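You operate a simulated robot arm through the tools that you are given. There is no shell and no other tool.

You are at the controls of a simulated two-armed robot. One attempt, no reset.

## Task
Pat both lumpy pouches even; put each in the tray with its word.

It is judged by the outcome, as a careful person would: the job done as asked, and still so three seconds after it is handed in. It fails if anything else is knocked over, pushed out of place, dropped, spilled or broken.

## Robot
Two 7-joint arms with two-finger grippers on one trunk that stands fixed in place. Base frame: the origin is at the foot of the trunk, x ahead of it, y to its left, z up; the work surface is at about z = 880. Readings come in mm, rad, newtons and seconds.
The left shoulder is at [70, 139, 1280], the right one opposite. With the tool pointing down near the work surface each hand reaches from about 460 to 740 mm from the base axis, measured 20 degrees to its own side. Payload 3.43 kg a hand.
The TCP of each hand is the grasp point between the finger pads, 30 mm short of the fingertips. In the tool frame z runs along the fingers and y along their closing line. The gripper opens to 104 mm. The gripper's body begins 57 mm behind the TCP.
Orientation is told as [roll, pitch, yaw] about the base's x, y, z axes, in that order, counted from this pose: with the fingers straight down and closing along the base's y, the tool's x points along the base's -x, its y along +y and its z along -z.

## Interface
- The arms move only by the tool drive_tool. It takes "left_plan", "right_plan" or both (then of equal length, played together; a hand with none holds still); each is a list of rows, each an object of numbers (a shift or turn left out is 0, a gripper value left out holds the last): "ax", "ay", "az": the turn, a rotation vector about the tool's x, y, z in degrees; "x", "y", "z": the shift along the tool's x, y, z in mm; "claw": the gripper command, from -1 (shut) to 1 (fully open), values between in proportion. In form: [{"ax": .., "ay": .., "az": .., "x": .., "y": .., "z": .., "claw": ..}, ...]. A call has 1 to 20 rows; each row is the pose to reach, as a shift and turn from the pose commanded when the call began, along the tool's axes at that moment. A row lasts 0.2 s, in which the tool goes at most 50 mm and 0.15 rad; a call with a longer step from one row to the next is refused whole, and so is a gripper value outside its range. A pose out of reach is approached as far as the arm can. The call stops where the force on the tool passes 40 N (or 10 N more than at its start, if that is more) or the arm is blocked; 0.2 s more then pass. The fingers move at their own pace (about 45 mm/s each) and stop on an object; they squeeze with about 26 N. The grip force told is the motor's: it shows also when the fingers shut on nothing. Time passes only in rows, and 0.2 s behind the last, so rows that repeat a pose let the fingers close. It gives the time, the measured TCP pose, the force on the tool (base axes), the opening and the grip force at its end, in the units of the frame above (readings bear some noise), with the torque about the TCP (base axes, N m) and any sound that the robot's microphone picked up, and new pictures: "show" is both (left out), scene, wrist or none (wrist: the cameras of the hands that moved).
- Cameras (640 x 400 px; columns grow to the right, rows downward): "scene" is now at [129.7, -37.7, 1509.6]; the picture's right is [-0.43, -0.90, 0.00], its down [-0.53, 0.25, -0.81] and it looks along [0.73, -0.35, -0.59] (base axes); focal length 311 px, centre (320, 200). "left" rides on the left gripper at [67, -18, -90] in its tool frame; the picture's right is [0.25, 0.97, 0.00], its down [-0.73, 0.19, -0.66] and it looks along [-0.64, 0.17, 0.75] (tool axes); focal length 218 px, centre (320, 200). "right" rides on the right gripper at [67, 18, -90] in its tool frame; the picture's right is [-0.25, 0.97, 0.00], its down [-0.73, -0.19, -0.66] and it looks along [-0.64, -0.17, 0.75] (tool axes); focal length 218 px, centre (320, 200). There is no depth. A picture from a camera that has moved, and an enlarged one, comes with that camera's place and axes in the base frame and with its lens.
- move_column(by): slides the trunk up (or, below 0, down) by that many mm; the arms and the scene camera ride with it, the base frame stays. It gives what a move gives, with no picture.
- aim_head(pan, tilt): turns the head with the scene camera to pan (to the left, within 1.501 rad either way) and tilt (down, from -0.506 to 1.204), counted from straight ahead of the robot. It gives what a move gives, and a new picture of the scene camera.
- zoom(camera, box): a new picture of the part [left, top, right, bottom] of that camera's present view, enlarged. The clock stands still meanwhile.
- job_done(): hands the job in; it is judged then, once.

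Nothing tells you positions but the pictures and the camera data. Unless the task says otherwise, let go and move clear before handing in.

The tools are called after ">>>" as a command line: name --argument value ..., lists and objects as JSON in quotes. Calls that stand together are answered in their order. drive_tool: Moves the arms, as the interface text tells. Its arguments: {"type":"object","properties":{"left_plan":{"type":"array","items":{"type":"object","properties":{"ax":{"type":"number"},"ay":{"type":"number"},"az":{"type":"number"},"x":{"type":"number"},"y":{"type":"number"},"z":{"type":"number"},"claw":{"type":"number"}}}},"right_plan":{"type":"array","items":{"type":"object","properties":{"ax":{"type":"number"},"ay":{"type":"number"},"az":{"type":"number"},"x":{"type":"number"},"y":{"type":"number"},"z":{"type":"number"},"claw":{"type":"number"}}}},"show":{"type":"string","enum":["both","scene","wrist","none"]}},"required":[]} The other tools are called the same way: move_column (by) slides the trunk up or down; aim_head (pan, tilt) turns the head that bears the scene camera; zoom (camera, box) takes an enlarged picture of a part of a camera's view; job_done () hands the job in.

At the start:

```text
t: 0.0
left_tool_pos: [511.8, 36.1, 1205.1]
left_tcp_rot: [0.0, 0.001, 0.0]
left_force: [0.3, 0.3, 0.7]
left_wrist_torque: [-0.01, -0.02, -0.01]
left_gripper_width: 104.1
left_finger_force: 0.1
right_tool_pos: [487.6, -388.2, 1205.9]
right_tcp_rot: [0.0, 0.0, -0.002]
right_force: [-0.3, 0.2, 0.2]
right_wrist_torque: [-0.01, -0.01, 0.02]
right_gripper_width: 104.0
right_finger_force: 0.0
trunk travel left (down, up): [-775.0, 165.0]
head pan, tilt: [-0.445, 0.628]
```

scene: 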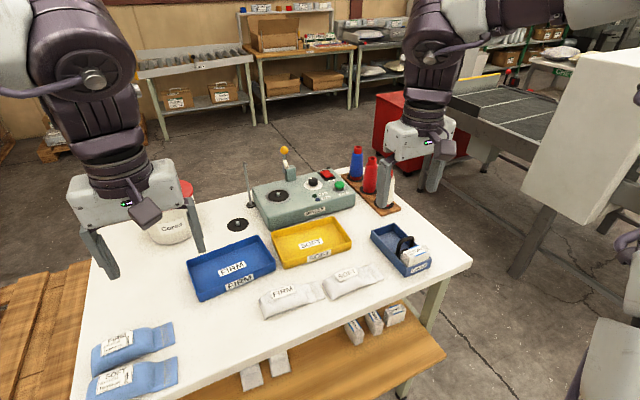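
right: 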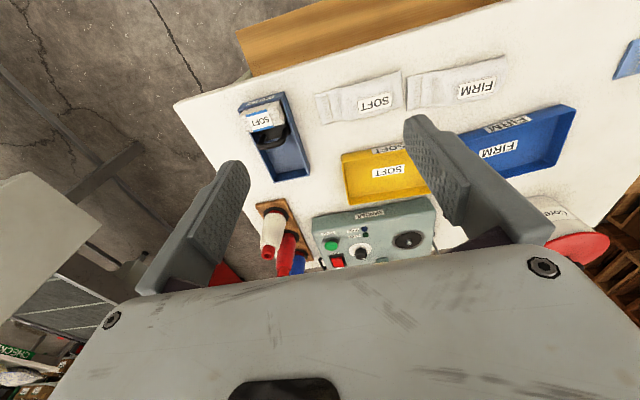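
left: 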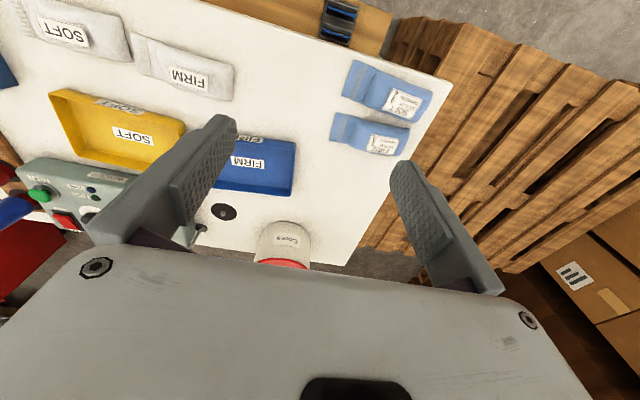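

I see a table with a blue FIRM tray, a yellow SOFT tray, two white pouches near the front, two blue packs at the left, and other items. I'll zoom in to tell which pouches are lumpy and read the labels.

>>> zoom --camera "scene" --box '[240, 240, 400, 340]'

>>> zoom --camera "scene" --box '[70, 300, 230, 400]'

>>> zoom --camera "scene" --box '[180, 130, 460, 305]'

>>> zoom --camera "right" --box '[230, 40, 550, 240]'

>>> zoom --camera "left" --box '[300, 30, 460, 130]'

>>> zoom --camera "left" --box '[0, 0, 320, 200]'

```text
4.00 times, centred on (320, 290) of scene
camera zoom: at [129.7, -37.7, 1509.6], right [-0.43, -0.9, 0.0], down [-0.53, 0.25, -0.81], along [0.73, -0.35, -0.59], focal length 1244 px, centre (320, -160)
```

zoom: 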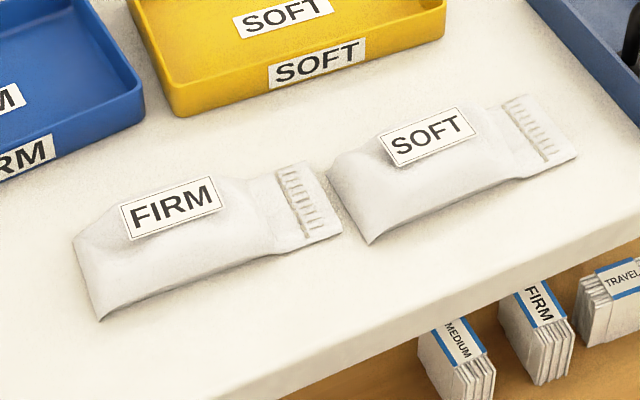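

```text
4.00 times, centred on (150, 350) of scene
camera zoom: at [129.7, -37.7, 1509.6], right [-0.43, -0.9, 0.0], down [-0.53, 0.25, -0.81], along [0.73, -0.35, -0.59], focal length 1244 px, centre (1000, -400)
```

zoom: 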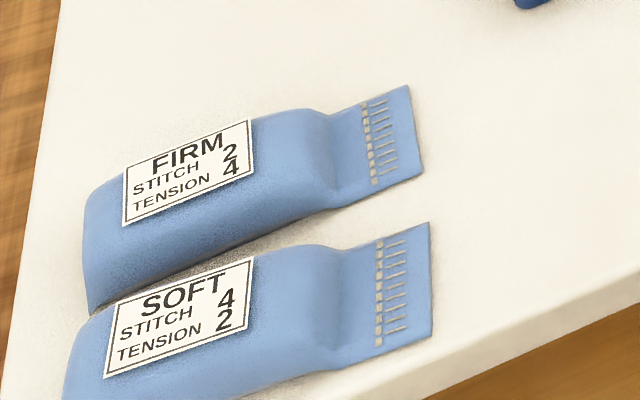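

```text
2.29 times, centred on (320, 218) of scene
camera zoom: at [129.7, -37.7, 1509.6], right [-0.43, -0.9, 0.0], down [-0.53, 0.25, -0.81], along [0.73, -0.35, -0.59], focal length 711 px, centre (320, 160)
```

zoom: 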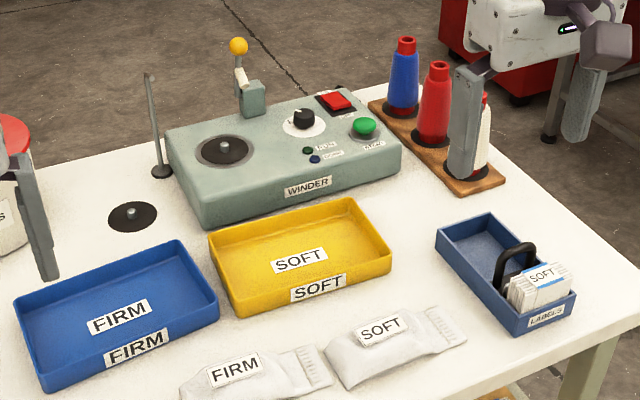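

```text
2.00 times, centred on (390, 140) of right
camera zoom: at [421.4, -370.9, 1294.7], right [0.25, 0.97, 0.0], down [0.73, -0.19, 0.66], along [0.64, -0.17, -0.75], focal length 436 px, centre (180, 320)
```

zoom: 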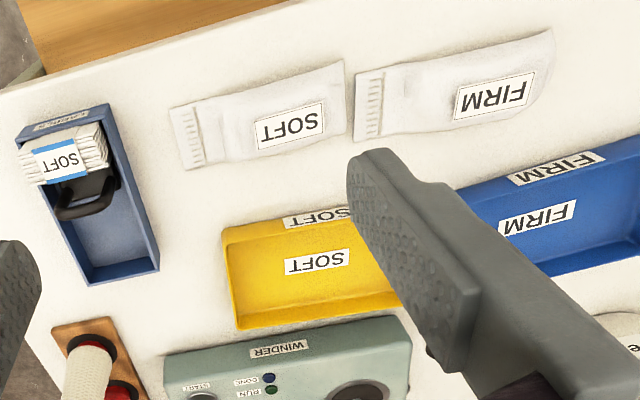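

```text
4.00 times, centred on (380, 80) of left
camera zoom: at [444.7, 18.9, 1294.8], right [-0.25, 0.97, 0.0], down [0.73, 0.19, 0.66], along [0.64, 0.17, -0.75], focal length 873 px, centre (80, 680)
```

zoom: 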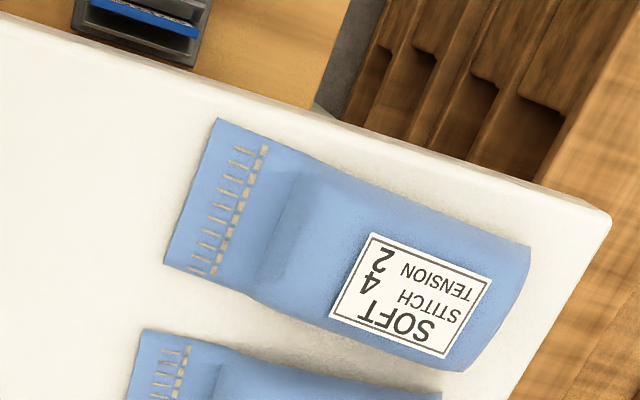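

```text
2.00 times, centred on (160, 100) of left
camera zoom: at [444.7, 18.9, 1294.8], right [-0.25, 0.97, 0.0], down [0.73, 0.19, 0.66], along [0.64, 0.17, -0.75], focal length 436 px, centre (640, 400)
```

zoom: 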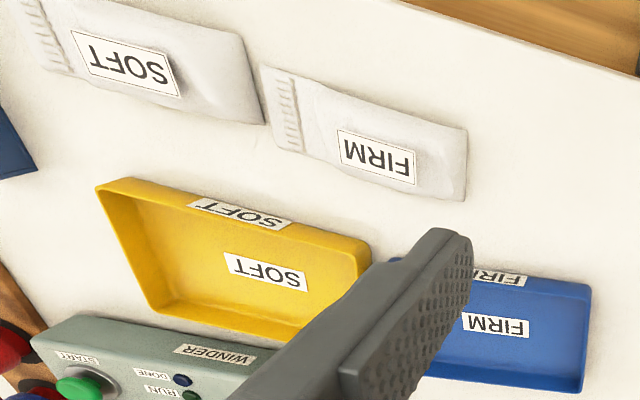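

The white FIRM and SOFT pouches look lumpy, while the blue ones look full and even. I'll enlarge the view of each white pouch to find where the lumps are.

>>> zoom --camera "scene" --box '[252, 268, 332, 318]'

>>> zoom --camera "scene" --box '[314, 255, 394, 305]'

>>> zoom --camera "right" --box '[310, 50, 420, 130]'

>>> zoom --camera "right" --box '[400, 40, 520, 120]'

```text
8.00 times, centred on (292, 293) of scene
camera zoom: at [129.7, -37.7, 1509.6], right [-0.43, -0.9, 0.0], down [-0.53, 0.25, -0.81], along [0.73, -0.35, -0.59], focal length 2489 px, centre (544, -544)
```

zoom: 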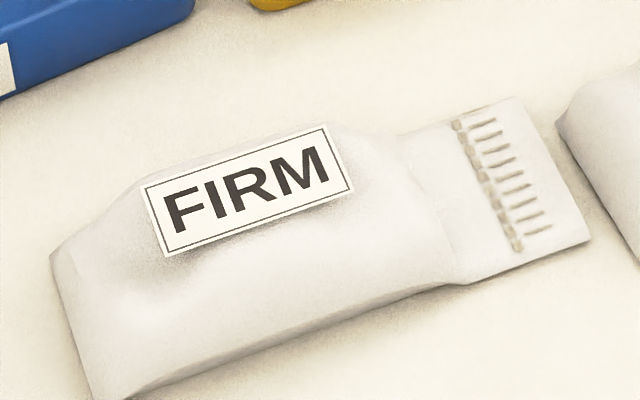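

```text
8.00 times, centred on (354, 280) of scene
camera zoom: at [129.7, -37.7, 1509.6], right [-0.43, -0.9, 0.0], down [-0.53, 0.25, -0.81], along [0.73, -0.35, -0.59], focal length 2489 px, centre (48, -440)
```

zoom: 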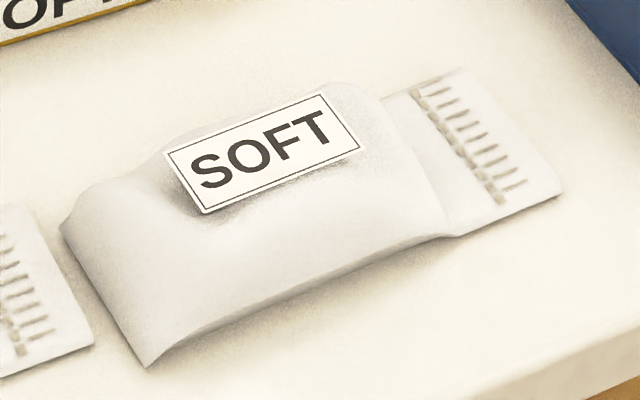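

```text
5.00 times, centred on (365, 90) of right
camera zoom: at [421.4, -370.9, 1294.7], right [0.25, 0.97, 0.0], down [0.73, -0.19, 0.66], along [0.64, -0.17, -0.75], focal length 1091 px, centre (95, 750)
```

zoom: 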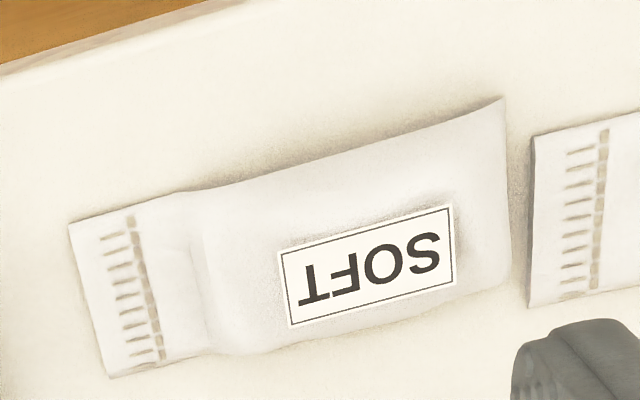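

```text
5.00 times, centred on (460, 80) of right
camera zoom: at [421.4, -370.9, 1294.7], right [0.25, 0.97, 0.0], down [0.73, -0.19, 0.66], along [0.64, -0.17, -0.75], focal length 1091 px, centre (-380, 800)
```

zoom: 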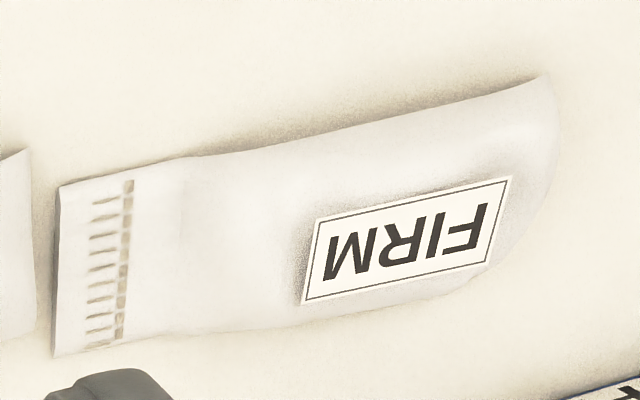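

White pouches: FIRM lies around x 545–604, y −250…−102, and SOFT around x 530–591, y −408…−263. The trays sit behind them, centred near (727, −68) and (722, −292). I'll move the left hand out of the way and bring the right hand to a close look at the SOFT pouch.

>>> drive_tool --left_plan '[{"y": 50}, {"y": 100}, {"y": 150}, {"y": 200}]' --right_plan '[{"x": 15, "y": 20, "z": 40}, {"x": 30, "y": 40, "z": 80}, {"x": 45, "y": 60, "z": 120}, {"x": 52, "y": 80, "z": 160}]'

```text
t: 1.0
left_tool_pos: [512.1, 239.8, 1205.9]
left_tcp_rot: [-0.003, 0.002, 0.001]
left_force: [0.1, 0.7, -0.1]
left_wrist_torque: [-0.04, -0.01, 0.0]
left_gripper_width: 103.9
left_finger_force: 0.0
right_tool_pos: [433.7, -304.7, 1045.4]
right_tcp_rot: [-0.002, -0.001, -0.001]
right_force: [0.6, -0.1, 0.9]
right_wrist_torque: [-0.04, 0.01, -0.06]
right_gripper_width: 104.1
right_finger_force: 0.1
trunk travel left (down, up): [-775.0, 165.0]
head pan, tilt: [-0.445, 0.628]
camera scene: at [130.6, -34.1, 1509.7], right [-0.43, -0.9, 0.0], down [-0.53, 0.25, -0.81], along [0.73, -0.35, -0.59], focal length 311 px, centre (320, 200)
camera right: at [367.7, -287.1, 1134.6], right [0.25, 0.97, 0.0], down [0.73, -0.19, 0.66], along [0.64, -0.17, -0.75], focal length 218 px, centre (320, 200)
camera left: at [445.2, 222.9, 1294.7], right [-0.25, 0.97, 0.0], down [0.73, 0.19, 0.66], along [0.63, 0.16, -0.76], focal length 218 px, centre (320, 200)
```

scene: 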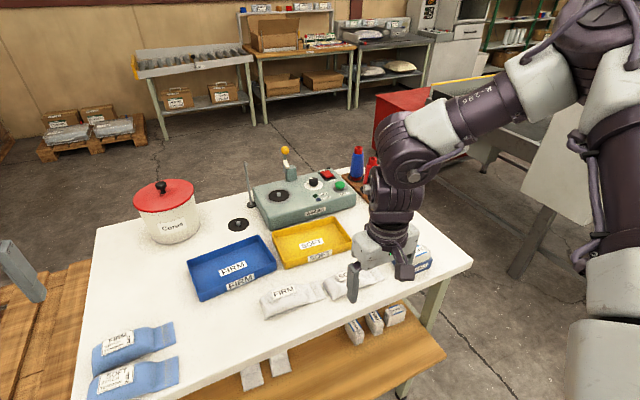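
right: 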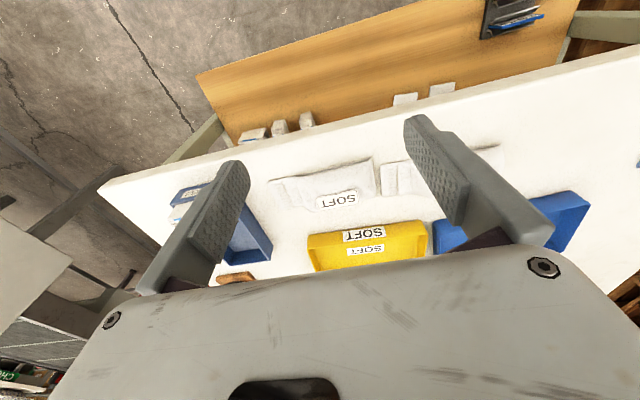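
left: 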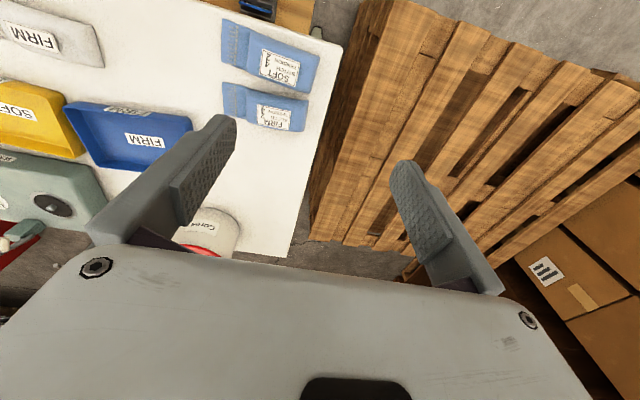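

The right hand is now closer. I'll zoom its wrist camera on the SOFT pouch to read its surface profile.

>>> zoom --camera "right" --box '[250, 130, 410, 230]'

>>> zoom --camera "scene" --box '[252, 258, 332, 318]'

```text
4.00 times, centred on (330, 180) of right
camera zoom: at [367.7, -287.1, 1134.6], right [0.25, 0.97, 0.0], down [0.73, -0.19, 0.66], along [0.64, -0.17, -0.75], focal length 873 px, centre (280, 280)
```

zoom: 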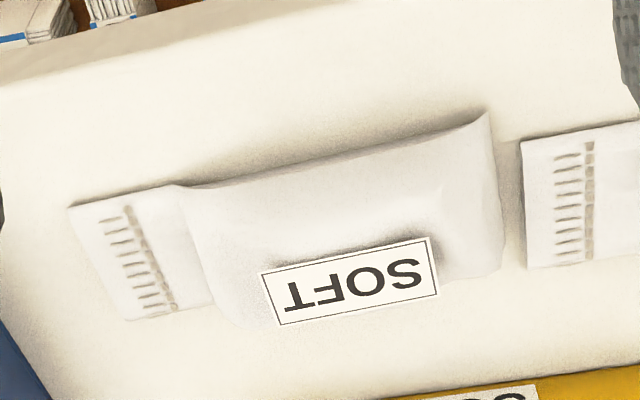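

```text
6.67 times, centred on (292, 288) of scene
camera zoom: at [130.6, -34.1, 1509.7], right [-0.43, -0.9, 0.0], down [-0.53, 0.25, -0.81], along [0.73, -0.35, -0.59], focal length 2074 px, centre (507, -387)
```

zoom: 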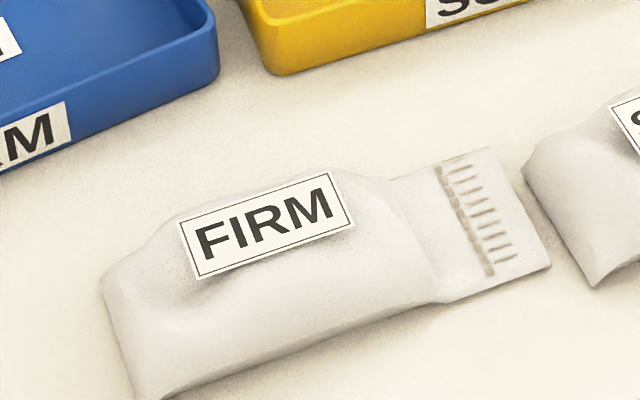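

I want a grazing view of the pouch, so I'll pitch the right hand's fingers forward about 24° and lower it in front of the pouch, staying clear of it.

>>> drive_tool --right_plan '[{"z": 30, "ay": -8}, {"z": 60, "ay": -16}, {"z": 85, "ay": -24}, {"z": 85, "ay": -24}]' --show "wrist"

>>> zoom --camera "right" --box '[220, 140, 460, 290]'

```text
t: 2.0
left_tool_pos: [511.8, 237.3, 1207.6]
left_tcp_rot: [0.002, -0.001, 0.002]
left_force: [0.0, -0.4, -0.9]
left_wrist_torque: [0.02, -0.04, 0.01]
left_gripper_width: 103.9
left_finger_force: 0.0
right_tool_pos: [435.1, -308.5, 961.1]
right_tcp_rot: [0.001, -0.42, 0.0]
right_force: [-0.3, 0.4, 0.3]
right_wrist_torque: [0.0, -0.04, -0.01]
right_gripper_width: 104.0
right_finger_force: 0.0
trunk travel left (down, up): [-775.0, 165.0]
head pan, tilt: [-0.445, 0.628]
camera right: at [337.6, -290.2, 1015.0], right [0.23, 0.97, 0.1], down [0.4, -0.19, 0.9], along [0.89, -0.17, -0.43], focal length 218 px, centre (320, 200)
```

right: 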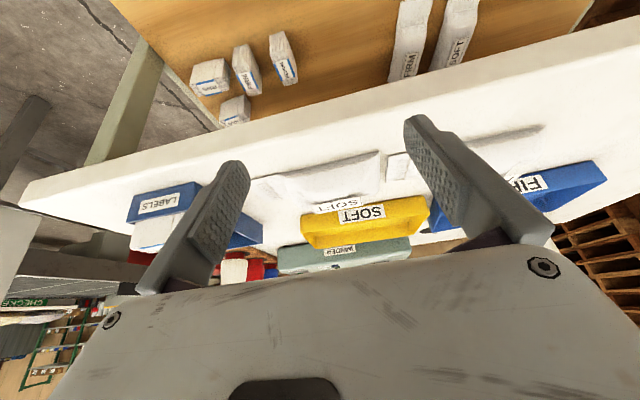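

```text
2.67 times, centred on (340, 215) of right
camera zoom: at [337.6, -290.2, 1015.0], right [0.23, 0.97, 0.1], down [0.4, -0.19, 0.9], along [0.89, -0.17, -0.43], focal length 582 px, centre (267, 160)
```

zoom: 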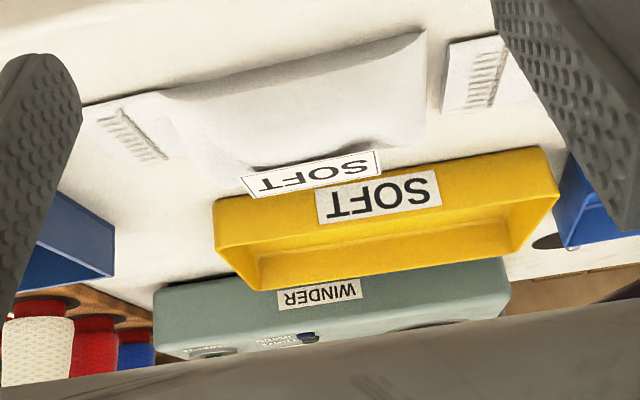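

There are also white FIRM/SOFT items on the lower bench; I'll check what those are before going on.

>>> zoom --camera "right" --box '[370, 0, 530, 100]'

>>> zoom --camera "scene" --box '[200, 300, 360, 400]'

>>> zoom --camera "right" --box '[245, 140, 405, 240]'

```text
4.00 times, centred on (450, 50) of right
camera zoom: at [337.6, -290.2, 1015.0], right [0.23, 0.97, 0.1], down [0.4, -0.19, 0.9], along [0.89, -0.17, -0.43], focal length 873 px, centre (-200, 800)
```

zoom: 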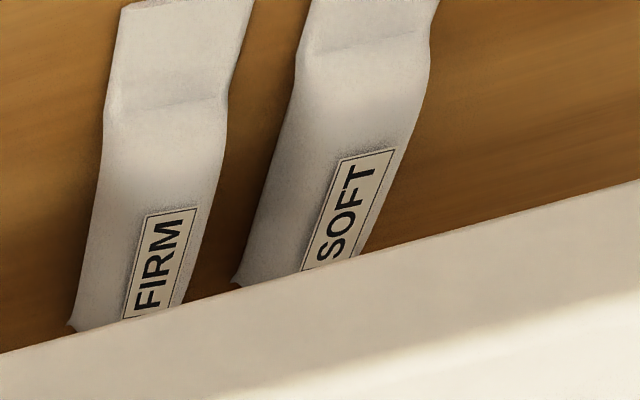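

```text
4.00 times, centred on (280, 350) of scene
camera zoom: at [129.3, -37.7, 1509.6], right [-0.43, -0.9, 0.0], down [-0.53, 0.25, -0.81], along [0.73, -0.35, -0.59], focal length 1244 px, centre (480, -400)
```

zoom: 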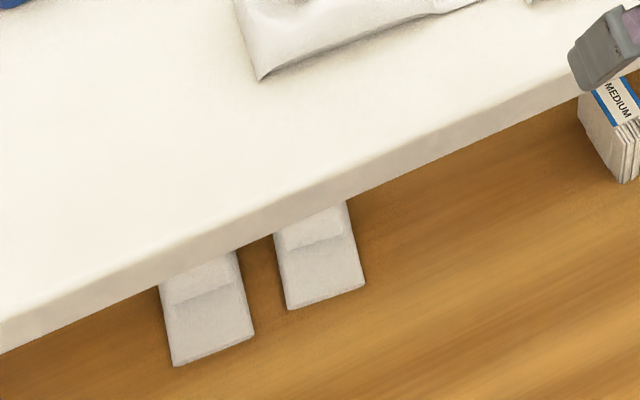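

```text
4.00 times, centred on (325, 190) of right
camera zoom: at [337.6, -290.2, 1015.0], right [0.23, 0.97, 0.1], down [0.4, -0.19, 0.9], along [0.89, -0.17, -0.43], focal length 873 px, centre (300, 240)
```

zoom: 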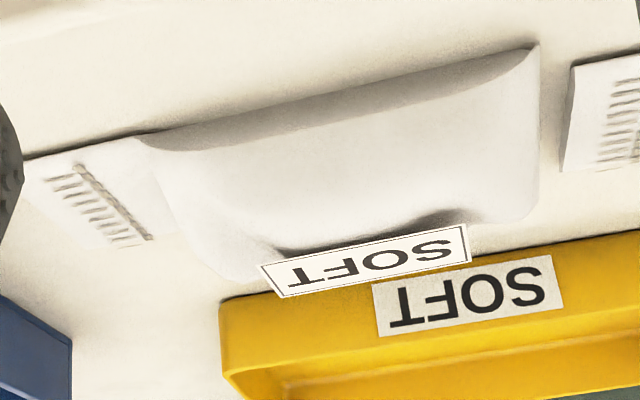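

The shelf items are just finished samples. I'll straighten the right hand, close its fingers into a patting tool and lift a little before going over the SOFT pouch.

>>> drive_tool --right_plan '[{"x": -10, "z": -22, "ay": 8, "claw": -1}, {"x": -20, "z": -45, "ay": 16, "claw": -1}, {"x": -24.4, "z": -54.8, "ay": 24, "claw": -1}, {"x": -24.4, "z": -54.8, "ay": 24, "claw": -1}, {"x": -24.4, "z": -54.8, "ay": 24, "claw": -1}, {"x": -24.4, "z": -54.8, "ay": 24, "claw": -1}]' --show "none"

```text
t: 3.4
left_tool_pos: [513.1, 237.5, 1205.9]
left_tcp_rot: [0.001, -0.001, 0.0]
left_force: [-0.3, -0.2, 0.1]
left_wrist_torque: [-0.02, 0.01, 0.0]
left_gripper_width: 103.9
left_finger_force: 0.0
right_tool_pos: [436.2, -309.0, 1020.3]
right_tcp_rot: [-0.001, 0.002, 0.0]
right_force: [0.3, 0.5, 0.0]
right_wrist_torque: [0.01, 0.0, -0.03]
right_gripper_width: 0.0
right_finger_force: 19.7
trunk travel left (down, up): [-775.0, 165.0]
head pan, tilt: [-0.445, 0.628]
```

The hand is upright with fingers shut. I'm moving it above the hump at the seam end of the SOFT pouch, about (572, −348), with fingertips at roughly z 930.

>>> drive_tool --right_plan '[{"x": -40, "y": -12, "z": 0}, {"x": -80, "y": -24, "z": 10}, {"x": -120, "y": -36, "z": 30}, {"x": -136, "y": -40, "z": 60}, {"x": -136, "y": -40, "z": 60}]' --show "both"

>>> zoom --camera "scene" --box '[294, 230, 414, 305]'

>>> zoom --camera "right" --box '[240, 80, 400, 180]'

```text
t: 4.6
left_tool_pos: [509.9, 236.9, 1206.2]
left_tcp_rot: [0.001, 0.0, 0.0]
left_force: [-0.3, 0.2, 0.6]
left_wrist_torque: [-0.02, 0.03, 0.0]
left_gripper_width: 104.1
left_finger_force: 0.1
right_tool_pos: [555.4, -352.9, 972.9]
right_tcp_rot: [0.002, -0.001, 0.002]
right_force: [0.5, 0.0, 0.9]
right_wrist_torque: [0.01, -0.02, 0.01]
right_gripper_width: 0.0
right_finger_force: 26.4
right hand out of reach, approached as far as the arm can: row 4, 5
trunk travel left (down, up): [-775.0, 165.0]
head pan, tilt: [-0.445, 0.628]
camera scene: at [128.8, -37.0, 1509.7], right [-0.43, -0.9, 0.0], down [-0.53, 0.25, -0.81], along [0.73, -0.35, -0.59], focal length 311 px, centre (320, 200)
camera right: at [487.5, -335.2, 1063.1], right [0.25, 0.97, 0.0], down [0.73, -0.19, 0.66], along [0.64, -0.16, -0.75], focal length 218 px, centre (320, 200)
```

scene: 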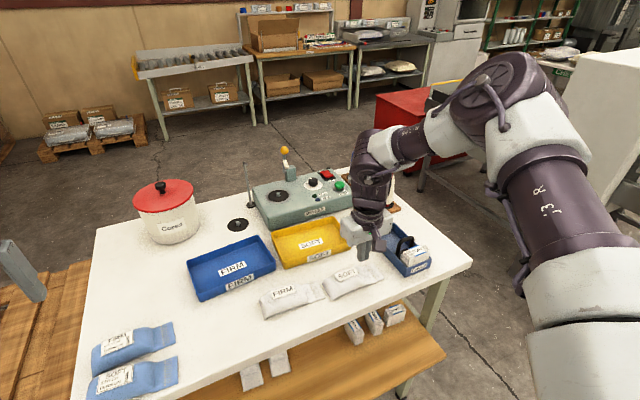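
right: 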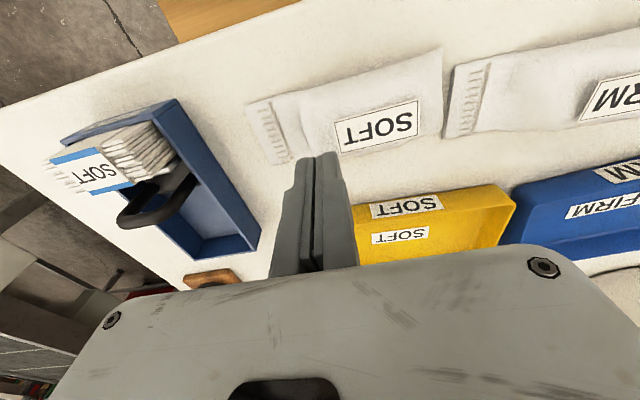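

```text
5.33 times, centred on (354, 268) of scene
camera zoom: at [128.8, -37.0, 1509.7], right [-0.43, -0.9, 0.0], down [-0.53, 0.25, -0.81], along [0.73, -0.35, -0.59], focal length 1659 px, centre (139, -160)
```

zoom: 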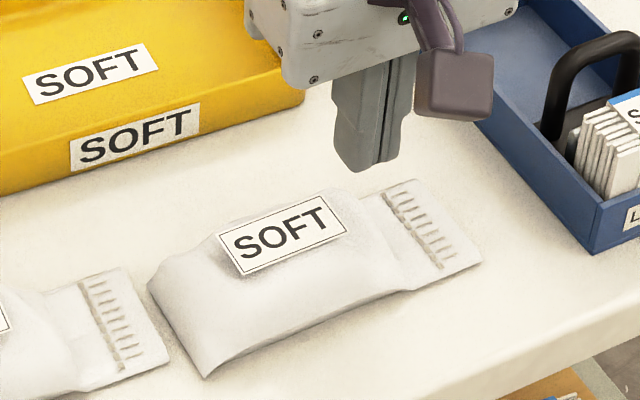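

```text
4.00 times, centred on (320, 130) of right
camera zoom: at [487.5, -335.2, 1063.1], right [0.25, 0.97, 0.0], down [0.73, -0.19, 0.66], along [0.64, -0.16, -0.75], focal length 873 px, centre (320, 480)
```

zoom: 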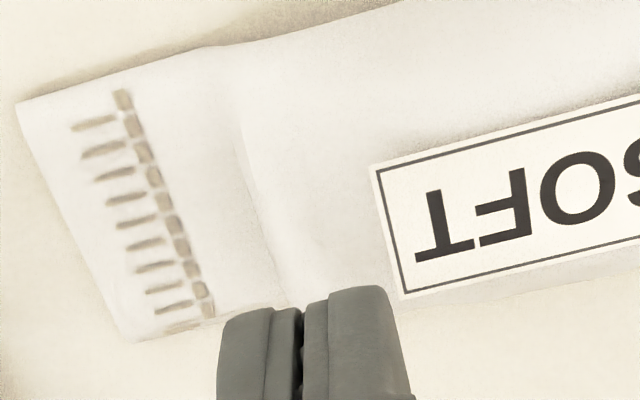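

The right hand ran out of reach here, so the shoulder is too high for the far spots. I'll raise the hand and pull it back, then lower the trunk, which brings everything down with it.

>>> drive_tool --right_plan '[{"x": 15, "y": 5, "z": -30}, {"x": 25, "y": 10, "z": -70}, {"x": 35, "y": 20, "z": -110}, {"x": 35, "y": 20, "z": -150}, {"x": 35, "y": 20, "z": -150}]' --show "scene"

```text
t: 5.8
left_tool_pos: [511.1, 236.7, 1206.6]
left_tcp_rot: [0.0, 0.001, 0.0]
left_force: [0.6, 0.3, 1.0]
left_wrist_torque: [0.01, -0.01, 0.01]
left_gripper_width: 103.7
left_finger_force: 0.0
right_tool_pos: [519.6, -333.8, 1124.1]
right_tcp_rot: [0.0, 0.003, 0.001]
right_force: [0.3, -0.2, -0.3]
right_wrist_torque: [-0.01, 0.01, -0.02]
right_gripper_width: 0.0
right_finger_force: 25.9
trunk travel left (down, up): [-775.0, 165.0]
head pan, tilt: [-0.445, 0.628]
camera scene: at [130.0, -37.9, 1509.5], right [-0.43, -0.9, 0.0], down [-0.53, 0.25, -0.81], along [0.73, -0.35, -0.59], focal length 311 px, centre (320, 200)
```

scene: 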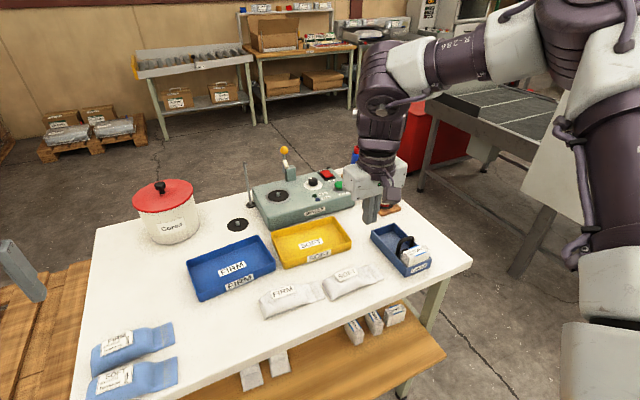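

The right hand is at (520, −334, 1124), clear above the pouch. I'm lowering the trunk by 130 mm, which leaves its tips about 60 mm above the pouch.

>>> move_column --by -130

```text
t: 7.4
left_tool_pos: [512.1, 237.2, 1077.3]
left_tcp_rot: [0.0, 0.003, -0.001]
left_force: [-1.1, 0.0, 0.7]
left_wrist_torque: [-0.02, -0.03, -0.02]
left_gripper_width: 104.1
left_finger_force: 0.1
right_tool_pos: [519.7, -332.6, 994.2]
right_tcp_rot: [0.0, 0.0, 0.0]
right_force: [-0.1, 0.3, -0.5]
right_wrist_torque: [-0.04, 0.0, -0.03]
right_gripper_width: 0.1
right_finger_force: 25.7
trunk travel left (down, up): [-645.0, 295.0]
head pan, tilt: [-0.445, 0.628]
```

The trunk is down 130 mm. Next I move over the hump of the SOFT pouch and take a low look from the scene camera.

>>> drive_tool --right_plan '[{"x": -26, "y": -8, "z": 10}, {"x": -52, "y": -17, "z": 30}, {"x": -52, "y": -17, "z": 39}, {"x": -52, "y": -17, "z": 39}]' --show "both"

>>> zoom --camera "scene" --box '[294, 220, 414, 295]'

```text
t: 8.4
left_tool_pos: [512.2, 237.9, 1077.1]
left_tcp_rot: [0.0, 0.0, 0.0]
left_force: [-0.4, -1.4, 0.3]
left_wrist_torque: [0.02, -0.03, 0.0]
left_gripper_width: 103.9
left_finger_force: 0.2
right_tool_pos: [571.8, -350.9, 954.4]
right_tcp_rot: [0.001, 0.0, 0.002]
right_force: [0.7, -0.6, 0.3]
right_wrist_torque: [0.03, 0.0, 0.02]
right_gripper_width: 0.2
right_finger_force: 26.2
trunk travel left (down, up): [-645.0, 295.0]
head pan, tilt: [-0.445, 0.628]
camera scene: at [129.8, -37.5, 1379.6], right [-0.43, -0.9, 0.0], down [-0.53, 0.25, -0.81], along [0.73, -0.35, -0.59], focal length 311 px, centre (320, 200)
camera right: at [505.8, -332.6, 1043.5], right [0.25, 0.97, 0.0], down [0.73, -0.19, 0.66], along [0.64, -0.17, -0.75], focal length 218 px, centre (320, 200)
```

scene: 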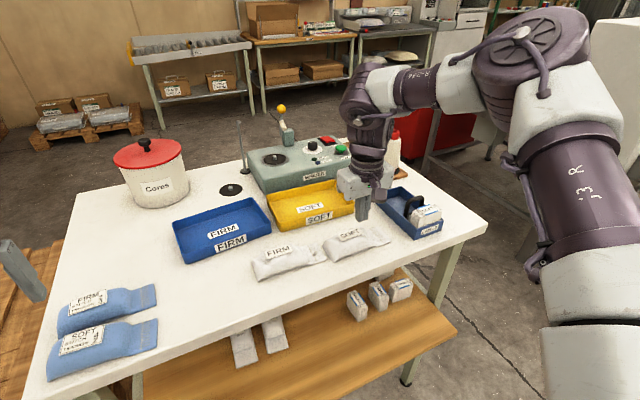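
right: 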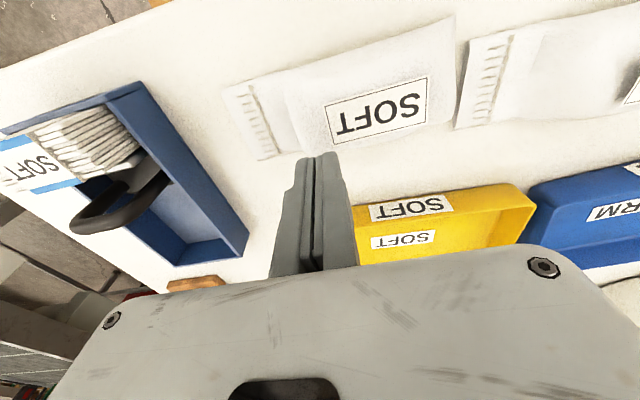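

```text
5.33 times, centred on (354, 258) of scene
camera zoom: at [129.8, -37.5, 1379.6], right [-0.43, -0.9, 0.0], down [-0.53, 0.25, -0.81], along [0.73, -0.35, -0.59], focal length 1659 px, centre (139, -107)
```

zoom: 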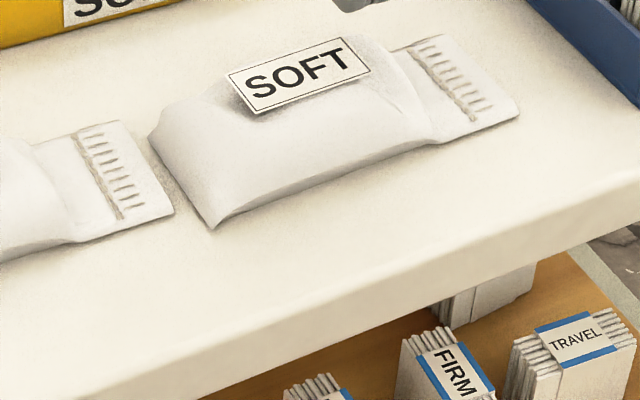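

The hand is above the hump (tips ~z 924). I'll lower it in small steps and watch the force to feel where the pouch begins.

>>> drive_tool --right_plan '[{"z": 4}, {"z": 7}, {"z": 10}, {"z": 12}]' --show "none"

```text
t: 9.4
left_tool_pos: [511.3, 236.5, 1076.2]
left_tcp_rot: [0.0, 0.0, 0.0]
left_force: [0.5, 0.0, -0.3]
left_wrist_torque: [-0.01, -0.01, 0.0]
left_gripper_width: 104.1
left_finger_force: 0.1
right_tool_pos: [571.4, -350.6, 941.7]
right_tcp_rot: [0.0, 0.0, -0.001]
right_force: [-0.3, -0.2, 0.1]
right_wrist_torque: [0.03, 0.01, 0.01]
right_gripper_width: 0.2
right_finger_force: 26.0
trunk travel left (down, up): [-645.0, 295.0]
head pan, tilt: [-0.445, 0.628]
```

>>> drive_tool --right_plan '[{"z": 2}, {"z": 4}, {"z": 5}, {"z": 6}]' --show "scene"

>>> zoom --camera "scene" --box '[314, 215, 394, 265]'

```text
t: 10.4
left_tool_pos: [510.4, 237.4, 1078.1]
left_tcp_rot: [0.0, -0.001, 0.002]
left_force: [0.3, 0.9, -0.2]
left_wrist_torque: [-0.01, -0.01, -0.01]
left_gripper_width: 104.2
left_finger_force: 0.1
right_tool_pos: [571.9, -350.4, 939.5]
right_tcp_rot: [0.001, -0.006, -0.001]
right_force: [5.4, -4.9, 23.6]
right_wrist_torque: [-0.04, 0.03, 0.07]
right_gripper_width: 5.8
right_finger_force: 26.0
trunk travel left (down, up): [-645.0, 295.0]
head pan, tilt: [-0.445, 0.628]
camera scene: at [127.4, -36.7, 1380.2], right [-0.43, -0.9, 0.0], down [-0.53, 0.25, -0.81], along [0.73, -0.35, -0.59], focal length 311 px, centre (320, 200)
```

scene: 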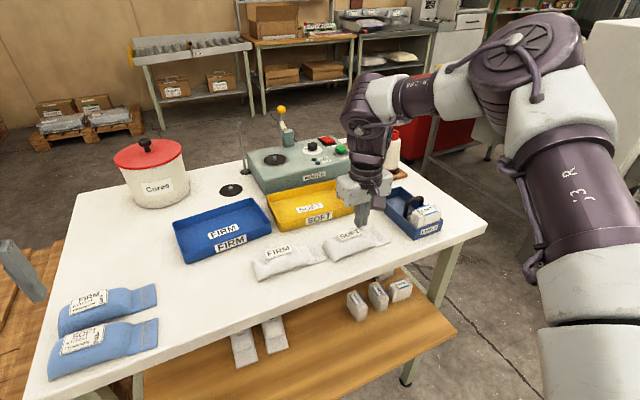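

```text
8.00 times, centred on (354, 240) of scene
camera zoom: at [127.4, -36.7, 1380.2], right [-0.43, -0.9, 0.0], down [-0.53, 0.25, -0.81], along [0.73, -0.35, -0.59], focal length 2489 px, centre (48, -120)
```

zoom: 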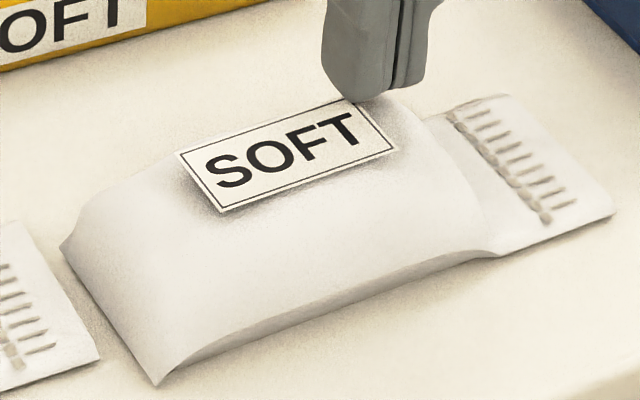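

I felt the pouch at tip height ~z 911 with about 24 N, and the shape seems to have moved a bit. I'll lift and compare.

>>> drive_tool --right_plan '[{"z": -10}, {"z": -30}, {"z": -45}, {"z": -45}]' --show "none"

>>> zoom --camera "scene" --box '[314, 215, 394, 265]'

>>> zoom --camera "right" --box '[220, 40, 460, 190]'

```text
t: 11.4
left_tool_pos: [512.2, 236.4, 1076.8]
left_tcp_rot: [-0.002, 0.0, 0.001]
left_force: [-0.4, 0.1, 0.3]
left_wrist_torque: [0.0, 0.01, 0.03]
left_gripper_width: 103.8
left_finger_force: 0.0
right_tool_pos: [572.1, -349.4, 981.4]
right_tcp_rot: [0.003, 0.002, 0.0]
right_force: [0.0, -0.1, -0.8]
right_wrist_torque: [0.02, -0.01, 0.01]
right_gripper_width: 0.0
right_finger_force: 26.4
trunk travel left (down, up): [-645.0, 295.0]
head pan, tilt: [-0.445, 0.628]
```

```text
8.00 times, centred on (354, 240) of scene
camera zoom: at [130.0, -37.8, 1379.5], right [-0.43, -0.9, 0.0], down [-0.53, 0.25, -0.81], along [0.73, -0.35, -0.59], focal length 2489 px, centre (48, -120)
```

zoom: 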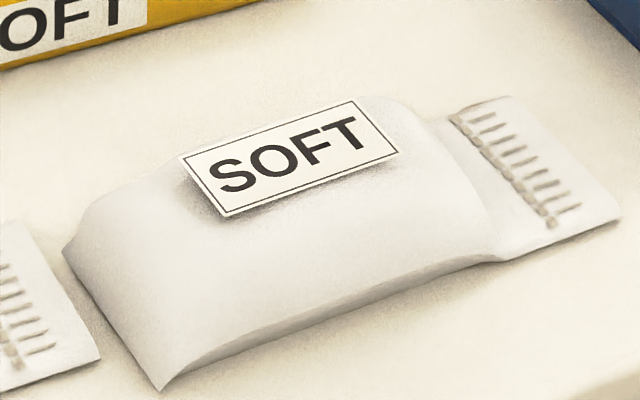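

```text
2.67 times, centred on (340, 115) of right
camera zoom: at [505.8, -332.2, 1070.6], right [0.25, 0.97, 0.0], down [0.73, -0.19, 0.66], along [0.63, -0.16, -0.76], focal length 582 px, centre (267, 427)
```

zoom: 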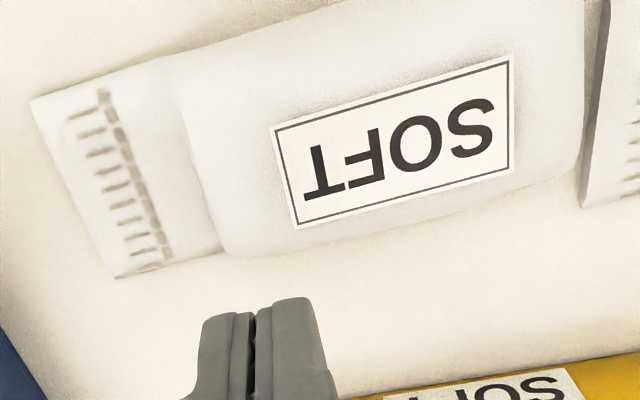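

The pouch already looks smoother after one pat. I'll pat next at its middle, around (565, −325), down to about the same depth.

>>> drive_tool --right_plan '[{"x": 7, "y": 25, "z": 15}, {"x": 7, "y": 25, "z": 30}, {"x": 7, "y": 25, "z": 38}, {"x": 7, "y": 25, "z": 41}]' --show "none"

```text
t: 12.4
left_tool_pos: [511.9, 237.6, 1076.1]
left_tcp_rot: [0.001, -0.001, 0.0]
left_force: [-0.3, 0.9, -0.2]
left_wrist_torque: [0.02, 0.01, -0.01]
left_gripper_width: 103.9
left_finger_force: 0.1
right_tool_pos: [564.6, -324.5, 940.6]
right_tcp_rot: [-0.001, 0.0, 0.0]
right_force: [-0.2, -0.1, 1.0]
right_wrist_torque: [0.04, -0.01, 0.02]
right_gripper_width: 0.0
right_finger_force: 26.1
trunk travel left (down, up): [-645.0, 295.0]
head pan, tilt: [-0.445, 0.628]
```

>>> drive_tool --right_plan '[{"z": 1}, {"z": 2}, {"z": 3}, {"z": 4}]' --show "none"

>>> zoom --camera "scene" --box '[314, 215, 394, 265]'

```text
t: 13.4
left_tool_pos: [510.6, 237.1, 1076.5]
left_tcp_rot: [0.0, -0.002, -0.001]
left_force: [0.4, -0.4, 0.0]
left_wrist_torque: [-0.01, 0.03, 0.0]
left_gripper_width: 103.7
left_finger_force: 0.1
right_tool_pos: [566.1, -324.4, 940.1]
right_tcp_rot: [0.002, -0.007, -0.002]
right_force: [5.8, -6.5, 24.7]
right_wrist_torque: [-0.17, -0.01, 0.09]
right_gripper_width: 6.1
right_finger_force: 25.8
trunk travel left (down, up): [-645.0, 295.0]
head pan, tilt: [-0.445, 0.628]
```

```text
8.00 times, centred on (354, 240) of scene
camera zoom: at [127.4, -37.1, 1380.2], right [-0.43, -0.9, 0.0], down [-0.53, 0.25, -0.81], along [0.73, -0.35, -0.59], focal length 2489 px, centre (48, -120)
```

zoom: 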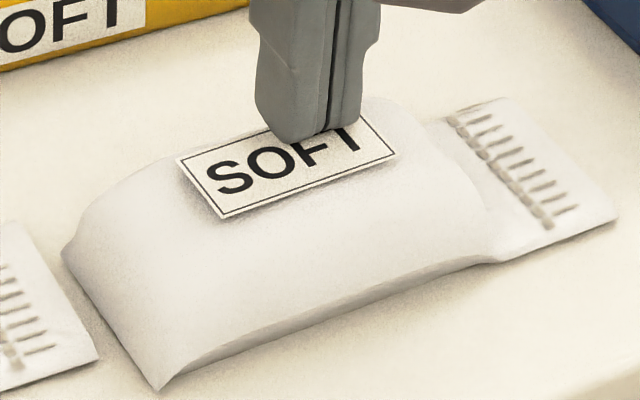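

>>> drive_tool --right_plan '[{"z": -10}, {"z": -30}, {"z": -45}, {"z": -45}]' --show "none"

>>> zoom --camera "scene" --box '[314, 215, 394, 265]'

>>> zoom --camera "right" --box '[180, 40, 420, 190]'

```text
t: 14.4
left_tool_pos: [512.0, 237.1, 1078.2]
left_tcp_rot: [0.001, 0.0, 0.0]
left_force: [-0.1, -0.3, -0.1]
left_wrist_torque: [-0.02, 0.02, -0.04]
left_gripper_width: 104.1
left_finger_force: 0.1
right_tool_pos: [563.5, -325.3, 981.6]
right_tcp_rot: [0.0, 0.003, 0.0]
right_force: [-0.1, 0.5, 0.0]
right_wrist_torque: [-0.06, -0.01, -0.06]
right_gripper_width: 0.0
right_finger_force: 26.3
trunk travel left (down, up): [-645.0, 295.0]
head pan, tilt: [-0.445, 0.628]
```

```text
8.00 times, centred on (354, 240) of scene
camera zoom: at [130.0, -37.8, 1379.5], right [-0.43, -0.9, 0.0], down [-0.53, 0.25, -0.81], along [0.73, -0.35, -0.59], focal length 2489 px, centre (48, -120)
```

zoom: 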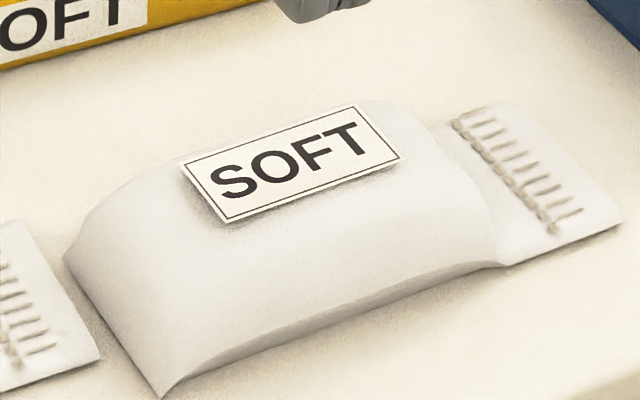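

```text
2.67 times, centred on (300, 115) of right
camera zoom: at [498.4, -307.2, 1070.8], right [0.25, 0.97, 0.0], down [0.73, -0.19, 0.66], along [0.63, -0.17, -0.76], focal length 582 px, centre (373, 427)
```

zoom: 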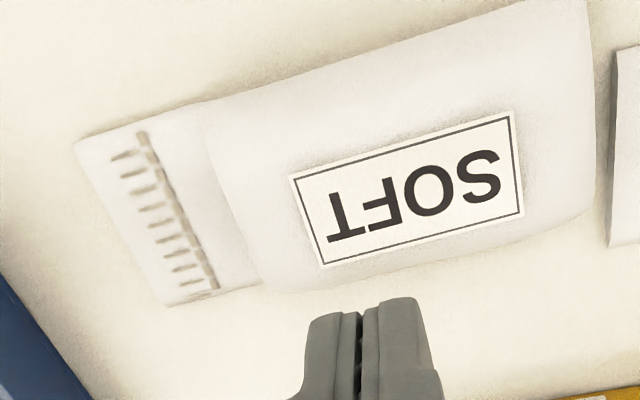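

Each pat evens it further. I'll continue with the +y part of the pouch, around (560, −297).

>>> drive_tool --right_plan '[{"x": 4, "y": 28, "z": 20}, {"x": 4, "y": 28, "z": 36}, {"x": 4, "y": 28, "z": 41}, {"x": 4, "y": 28, "z": 44}, {"x": 4, "y": 28, "z": 46}]' --show "none"

```text
t: 15.6
left_tool_pos: [509.0, 237.5, 1077.9]
left_tcp_rot: [0.001, -0.002, -0.001]
left_force: [0.2, 0.2, -0.8]
left_wrist_torque: [0.02, -0.01, -0.01]
left_gripper_width: 104.0
left_finger_force: 0.1
right_tool_pos: [560.1, -297.0, 940.8]
right_tcp_rot: [0.001, -0.006, -0.001]
right_force: [2.0, -4.7, 25.1]
right_wrist_torque: [-0.1, 0.08, 0.04]
right_gripper_width: 5.8
right_finger_force: 25.9
trunk travel left (down, up): [-645.0, 295.0]
head pan, tilt: [-0.445, 0.628]
```

>>> drive_tool --right_plan '[{"z": -10}, {"z": -30}, {"z": -46}, {"z": -46}]' --show "none"

>>> zoom --camera "scene" --box '[314, 215, 394, 265]'

>>> zoom --camera "right" --box '[140, 40, 380, 190]'

```text
t: 16.6
left_tool_pos: [512.5, 236.9, 1076.7]
left_tcp_rot: [0.0, -0.001, 0.0]
left_force: [1.0, -0.6, 0.0]
left_wrist_torque: [0.04, 0.0, 0.0]
left_gripper_width: 104.0
left_finger_force: 0.1
right_tool_pos: [560.8, -297.2, 981.0]
right_tcp_rot: [-0.002, 0.002, -0.001]
right_force: [0.4, 0.4, 0.1]
right_wrist_torque: [-0.02, -0.01, -0.01]
right_gripper_width: 0.2
right_finger_force: 25.5
trunk travel left (down, up): [-645.0, 295.0]
head pan, tilt: [-0.445, 0.628]
```

```text
8.00 times, centred on (354, 240) of scene
camera zoom: at [130.0, -37.7, 1379.5], right [-0.43, -0.9, 0.0], down [-0.53, 0.25, -0.81], along [0.73, -0.35, -0.59], focal length 2489 px, centre (48, -120)
```

zoom: 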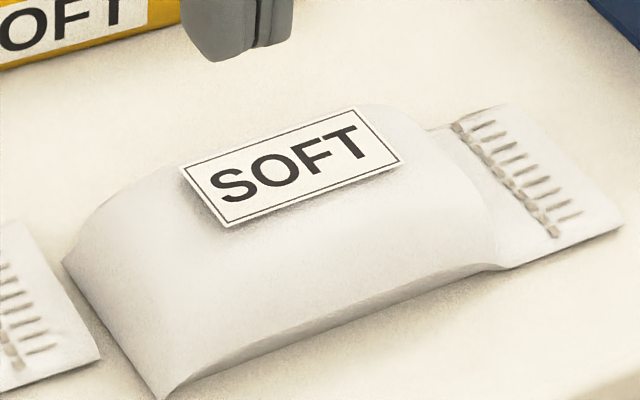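

```text
2.67 times, centred on (260, 115) of right
camera zoom: at [494.1, -279.6, 1070.9], right [0.25, 0.97, 0.0], down [0.73, -0.19, 0.66], along [0.63, -0.17, -0.75], focal length 582 px, centre (480, 427)
```

zoom: 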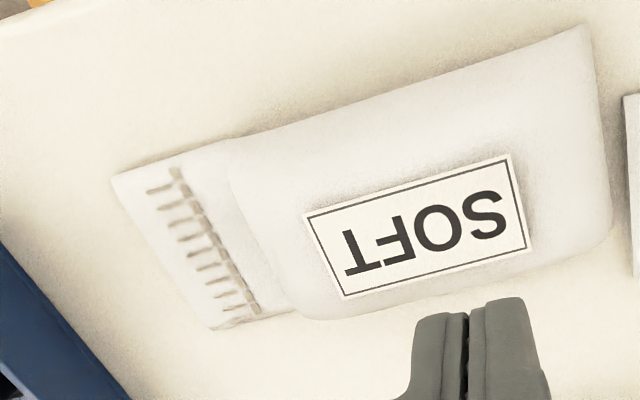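

It looks nearly even now. I'll give a few more pats over the rest (front middle and near both ends) to be thorough, then compare.

>>> drive_tool --right_plan '[{"x": 8, "y": -20, "z": 20}, {"x": 8, "y": -40, "z": 36}, {"x": 8, "y": -48, "z": 41}, {"x": 8, "y": -48, "z": 44}, {"x": 8, "y": -48, "z": 46}, {"x": 8, "y": -48, "z": 30}, {"x": 8, "y": -48, "z": 20}]' --show "none"

>>> zoom --camera "scene" --box '[314, 215, 394, 265]'

```text
t: 18.2
left_tool_pos: [509.7, 237.4, 1075.5]
left_tcp_rot: [-0.001, 0.0, 0.0]
left_force: [0.6, 0.5, 0.2]
left_wrist_torque: [-0.02, 0.0, -0.02]
left_gripper_width: 104.1
left_finger_force: 0.1
right_tool_pos: [552.0, -345.0, 961.8]
right_tcp_rot: [0.001, 0.002, 0.0]
right_force: [0.5, 0.0, 0.6]
right_wrist_torque: [0.01, -0.03, -0.02]
right_gripper_width: 0.0
right_finger_force: 26.3
trunk travel left (down, up): [-645.0, 295.0]
head pan, tilt: [-0.445, 0.628]
```

```text
8.00 times, centred on (354, 240) of scene
camera zoom: at [128.5, -37.1, 1379.6], right [-0.43, -0.9, 0.0], down [-0.53, 0.25, -0.81], along [0.73, -0.35, -0.59], focal length 2489 px, centre (48, -120)
```

zoom: 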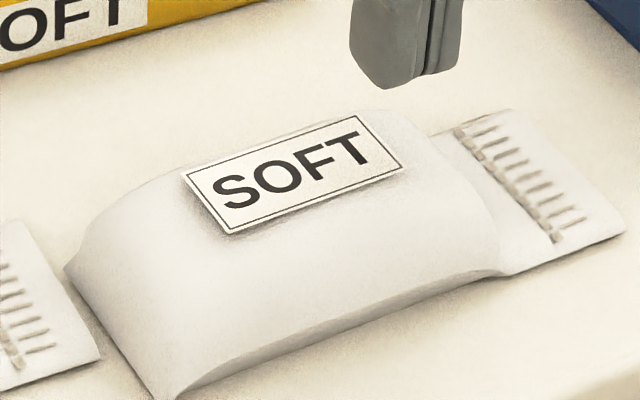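

>>> drive_tool --right_plan '[{"x": 0, "y": 30, "z": -10}, {"x": -3, "y": 62, "z": 5}, {"x": -3, "y": 62, "z": 20}, {"x": -3, "y": 62, "z": 23}, {"x": -3, "y": 62, "z": 26}, {"x": -3, "y": 62, "z": 10}, {"x": -3, "y": 62, "z": -10}, {"x": -3, "y": 62, "z": -20}]' --show "none"

>>> zoom --camera "scene" --box '[314, 215, 394, 265]'

>>> zoom --camera "right" --box '[140, 40, 380, 190]'

```text
t: 20.0
left_tool_pos: [511.4, 237.3, 1077.1]
left_tcp_rot: [0.001, 0.001, -0.001]
left_force: [0.7, 0.0, -0.1]
left_wrist_torque: [-0.02, 0.04, -0.04]
left_gripper_width: 104.2
left_finger_force: 0.1
right_tool_pos: [555.8, -283.1, 981.4]
right_tcp_rot: [0.0, 0.001, 0.002]
right_force: [-0.4, 0.2, -0.2]
right_wrist_torque: [-0.01, -0.02, -0.03]
right_gripper_width: 0.0
right_finger_force: 26.1
trunk travel left (down, up): [-645.0, 295.0]
head pan, tilt: [-0.445, 0.628]
```

```text
8.00 times, centred on (354, 240) of scene
camera zoom: at [130.0, -37.7, 1379.5], right [-0.43, -0.9, 0.0], down [-0.53, 0.25, -0.81], along [0.73, -0.35, -0.59], focal length 2489 px, centre (48, -120)
```

zoom: 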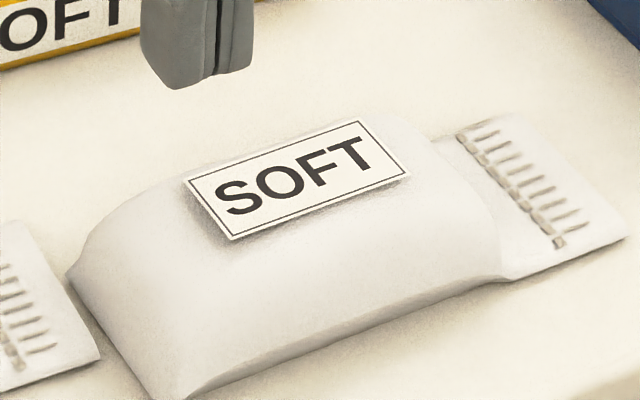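

```text
2.67 times, centred on (260, 115) of right
camera zoom: at [489.1, -265.2, 1070.8], right [0.25, 0.97, 0.0], down [0.73, -0.19, 0.66], along [0.63, -0.17, -0.75], focal length 582 px, centre (480, 427)
```

zoom: 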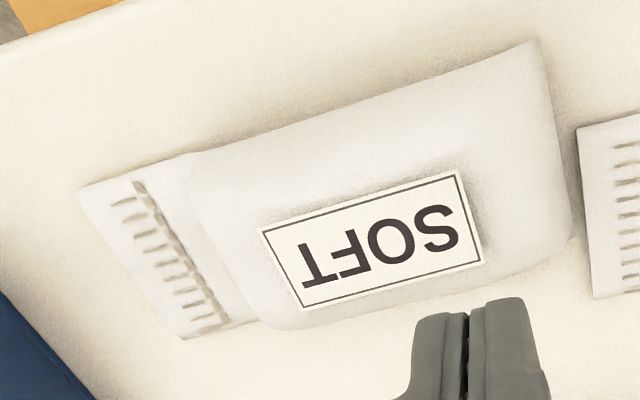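

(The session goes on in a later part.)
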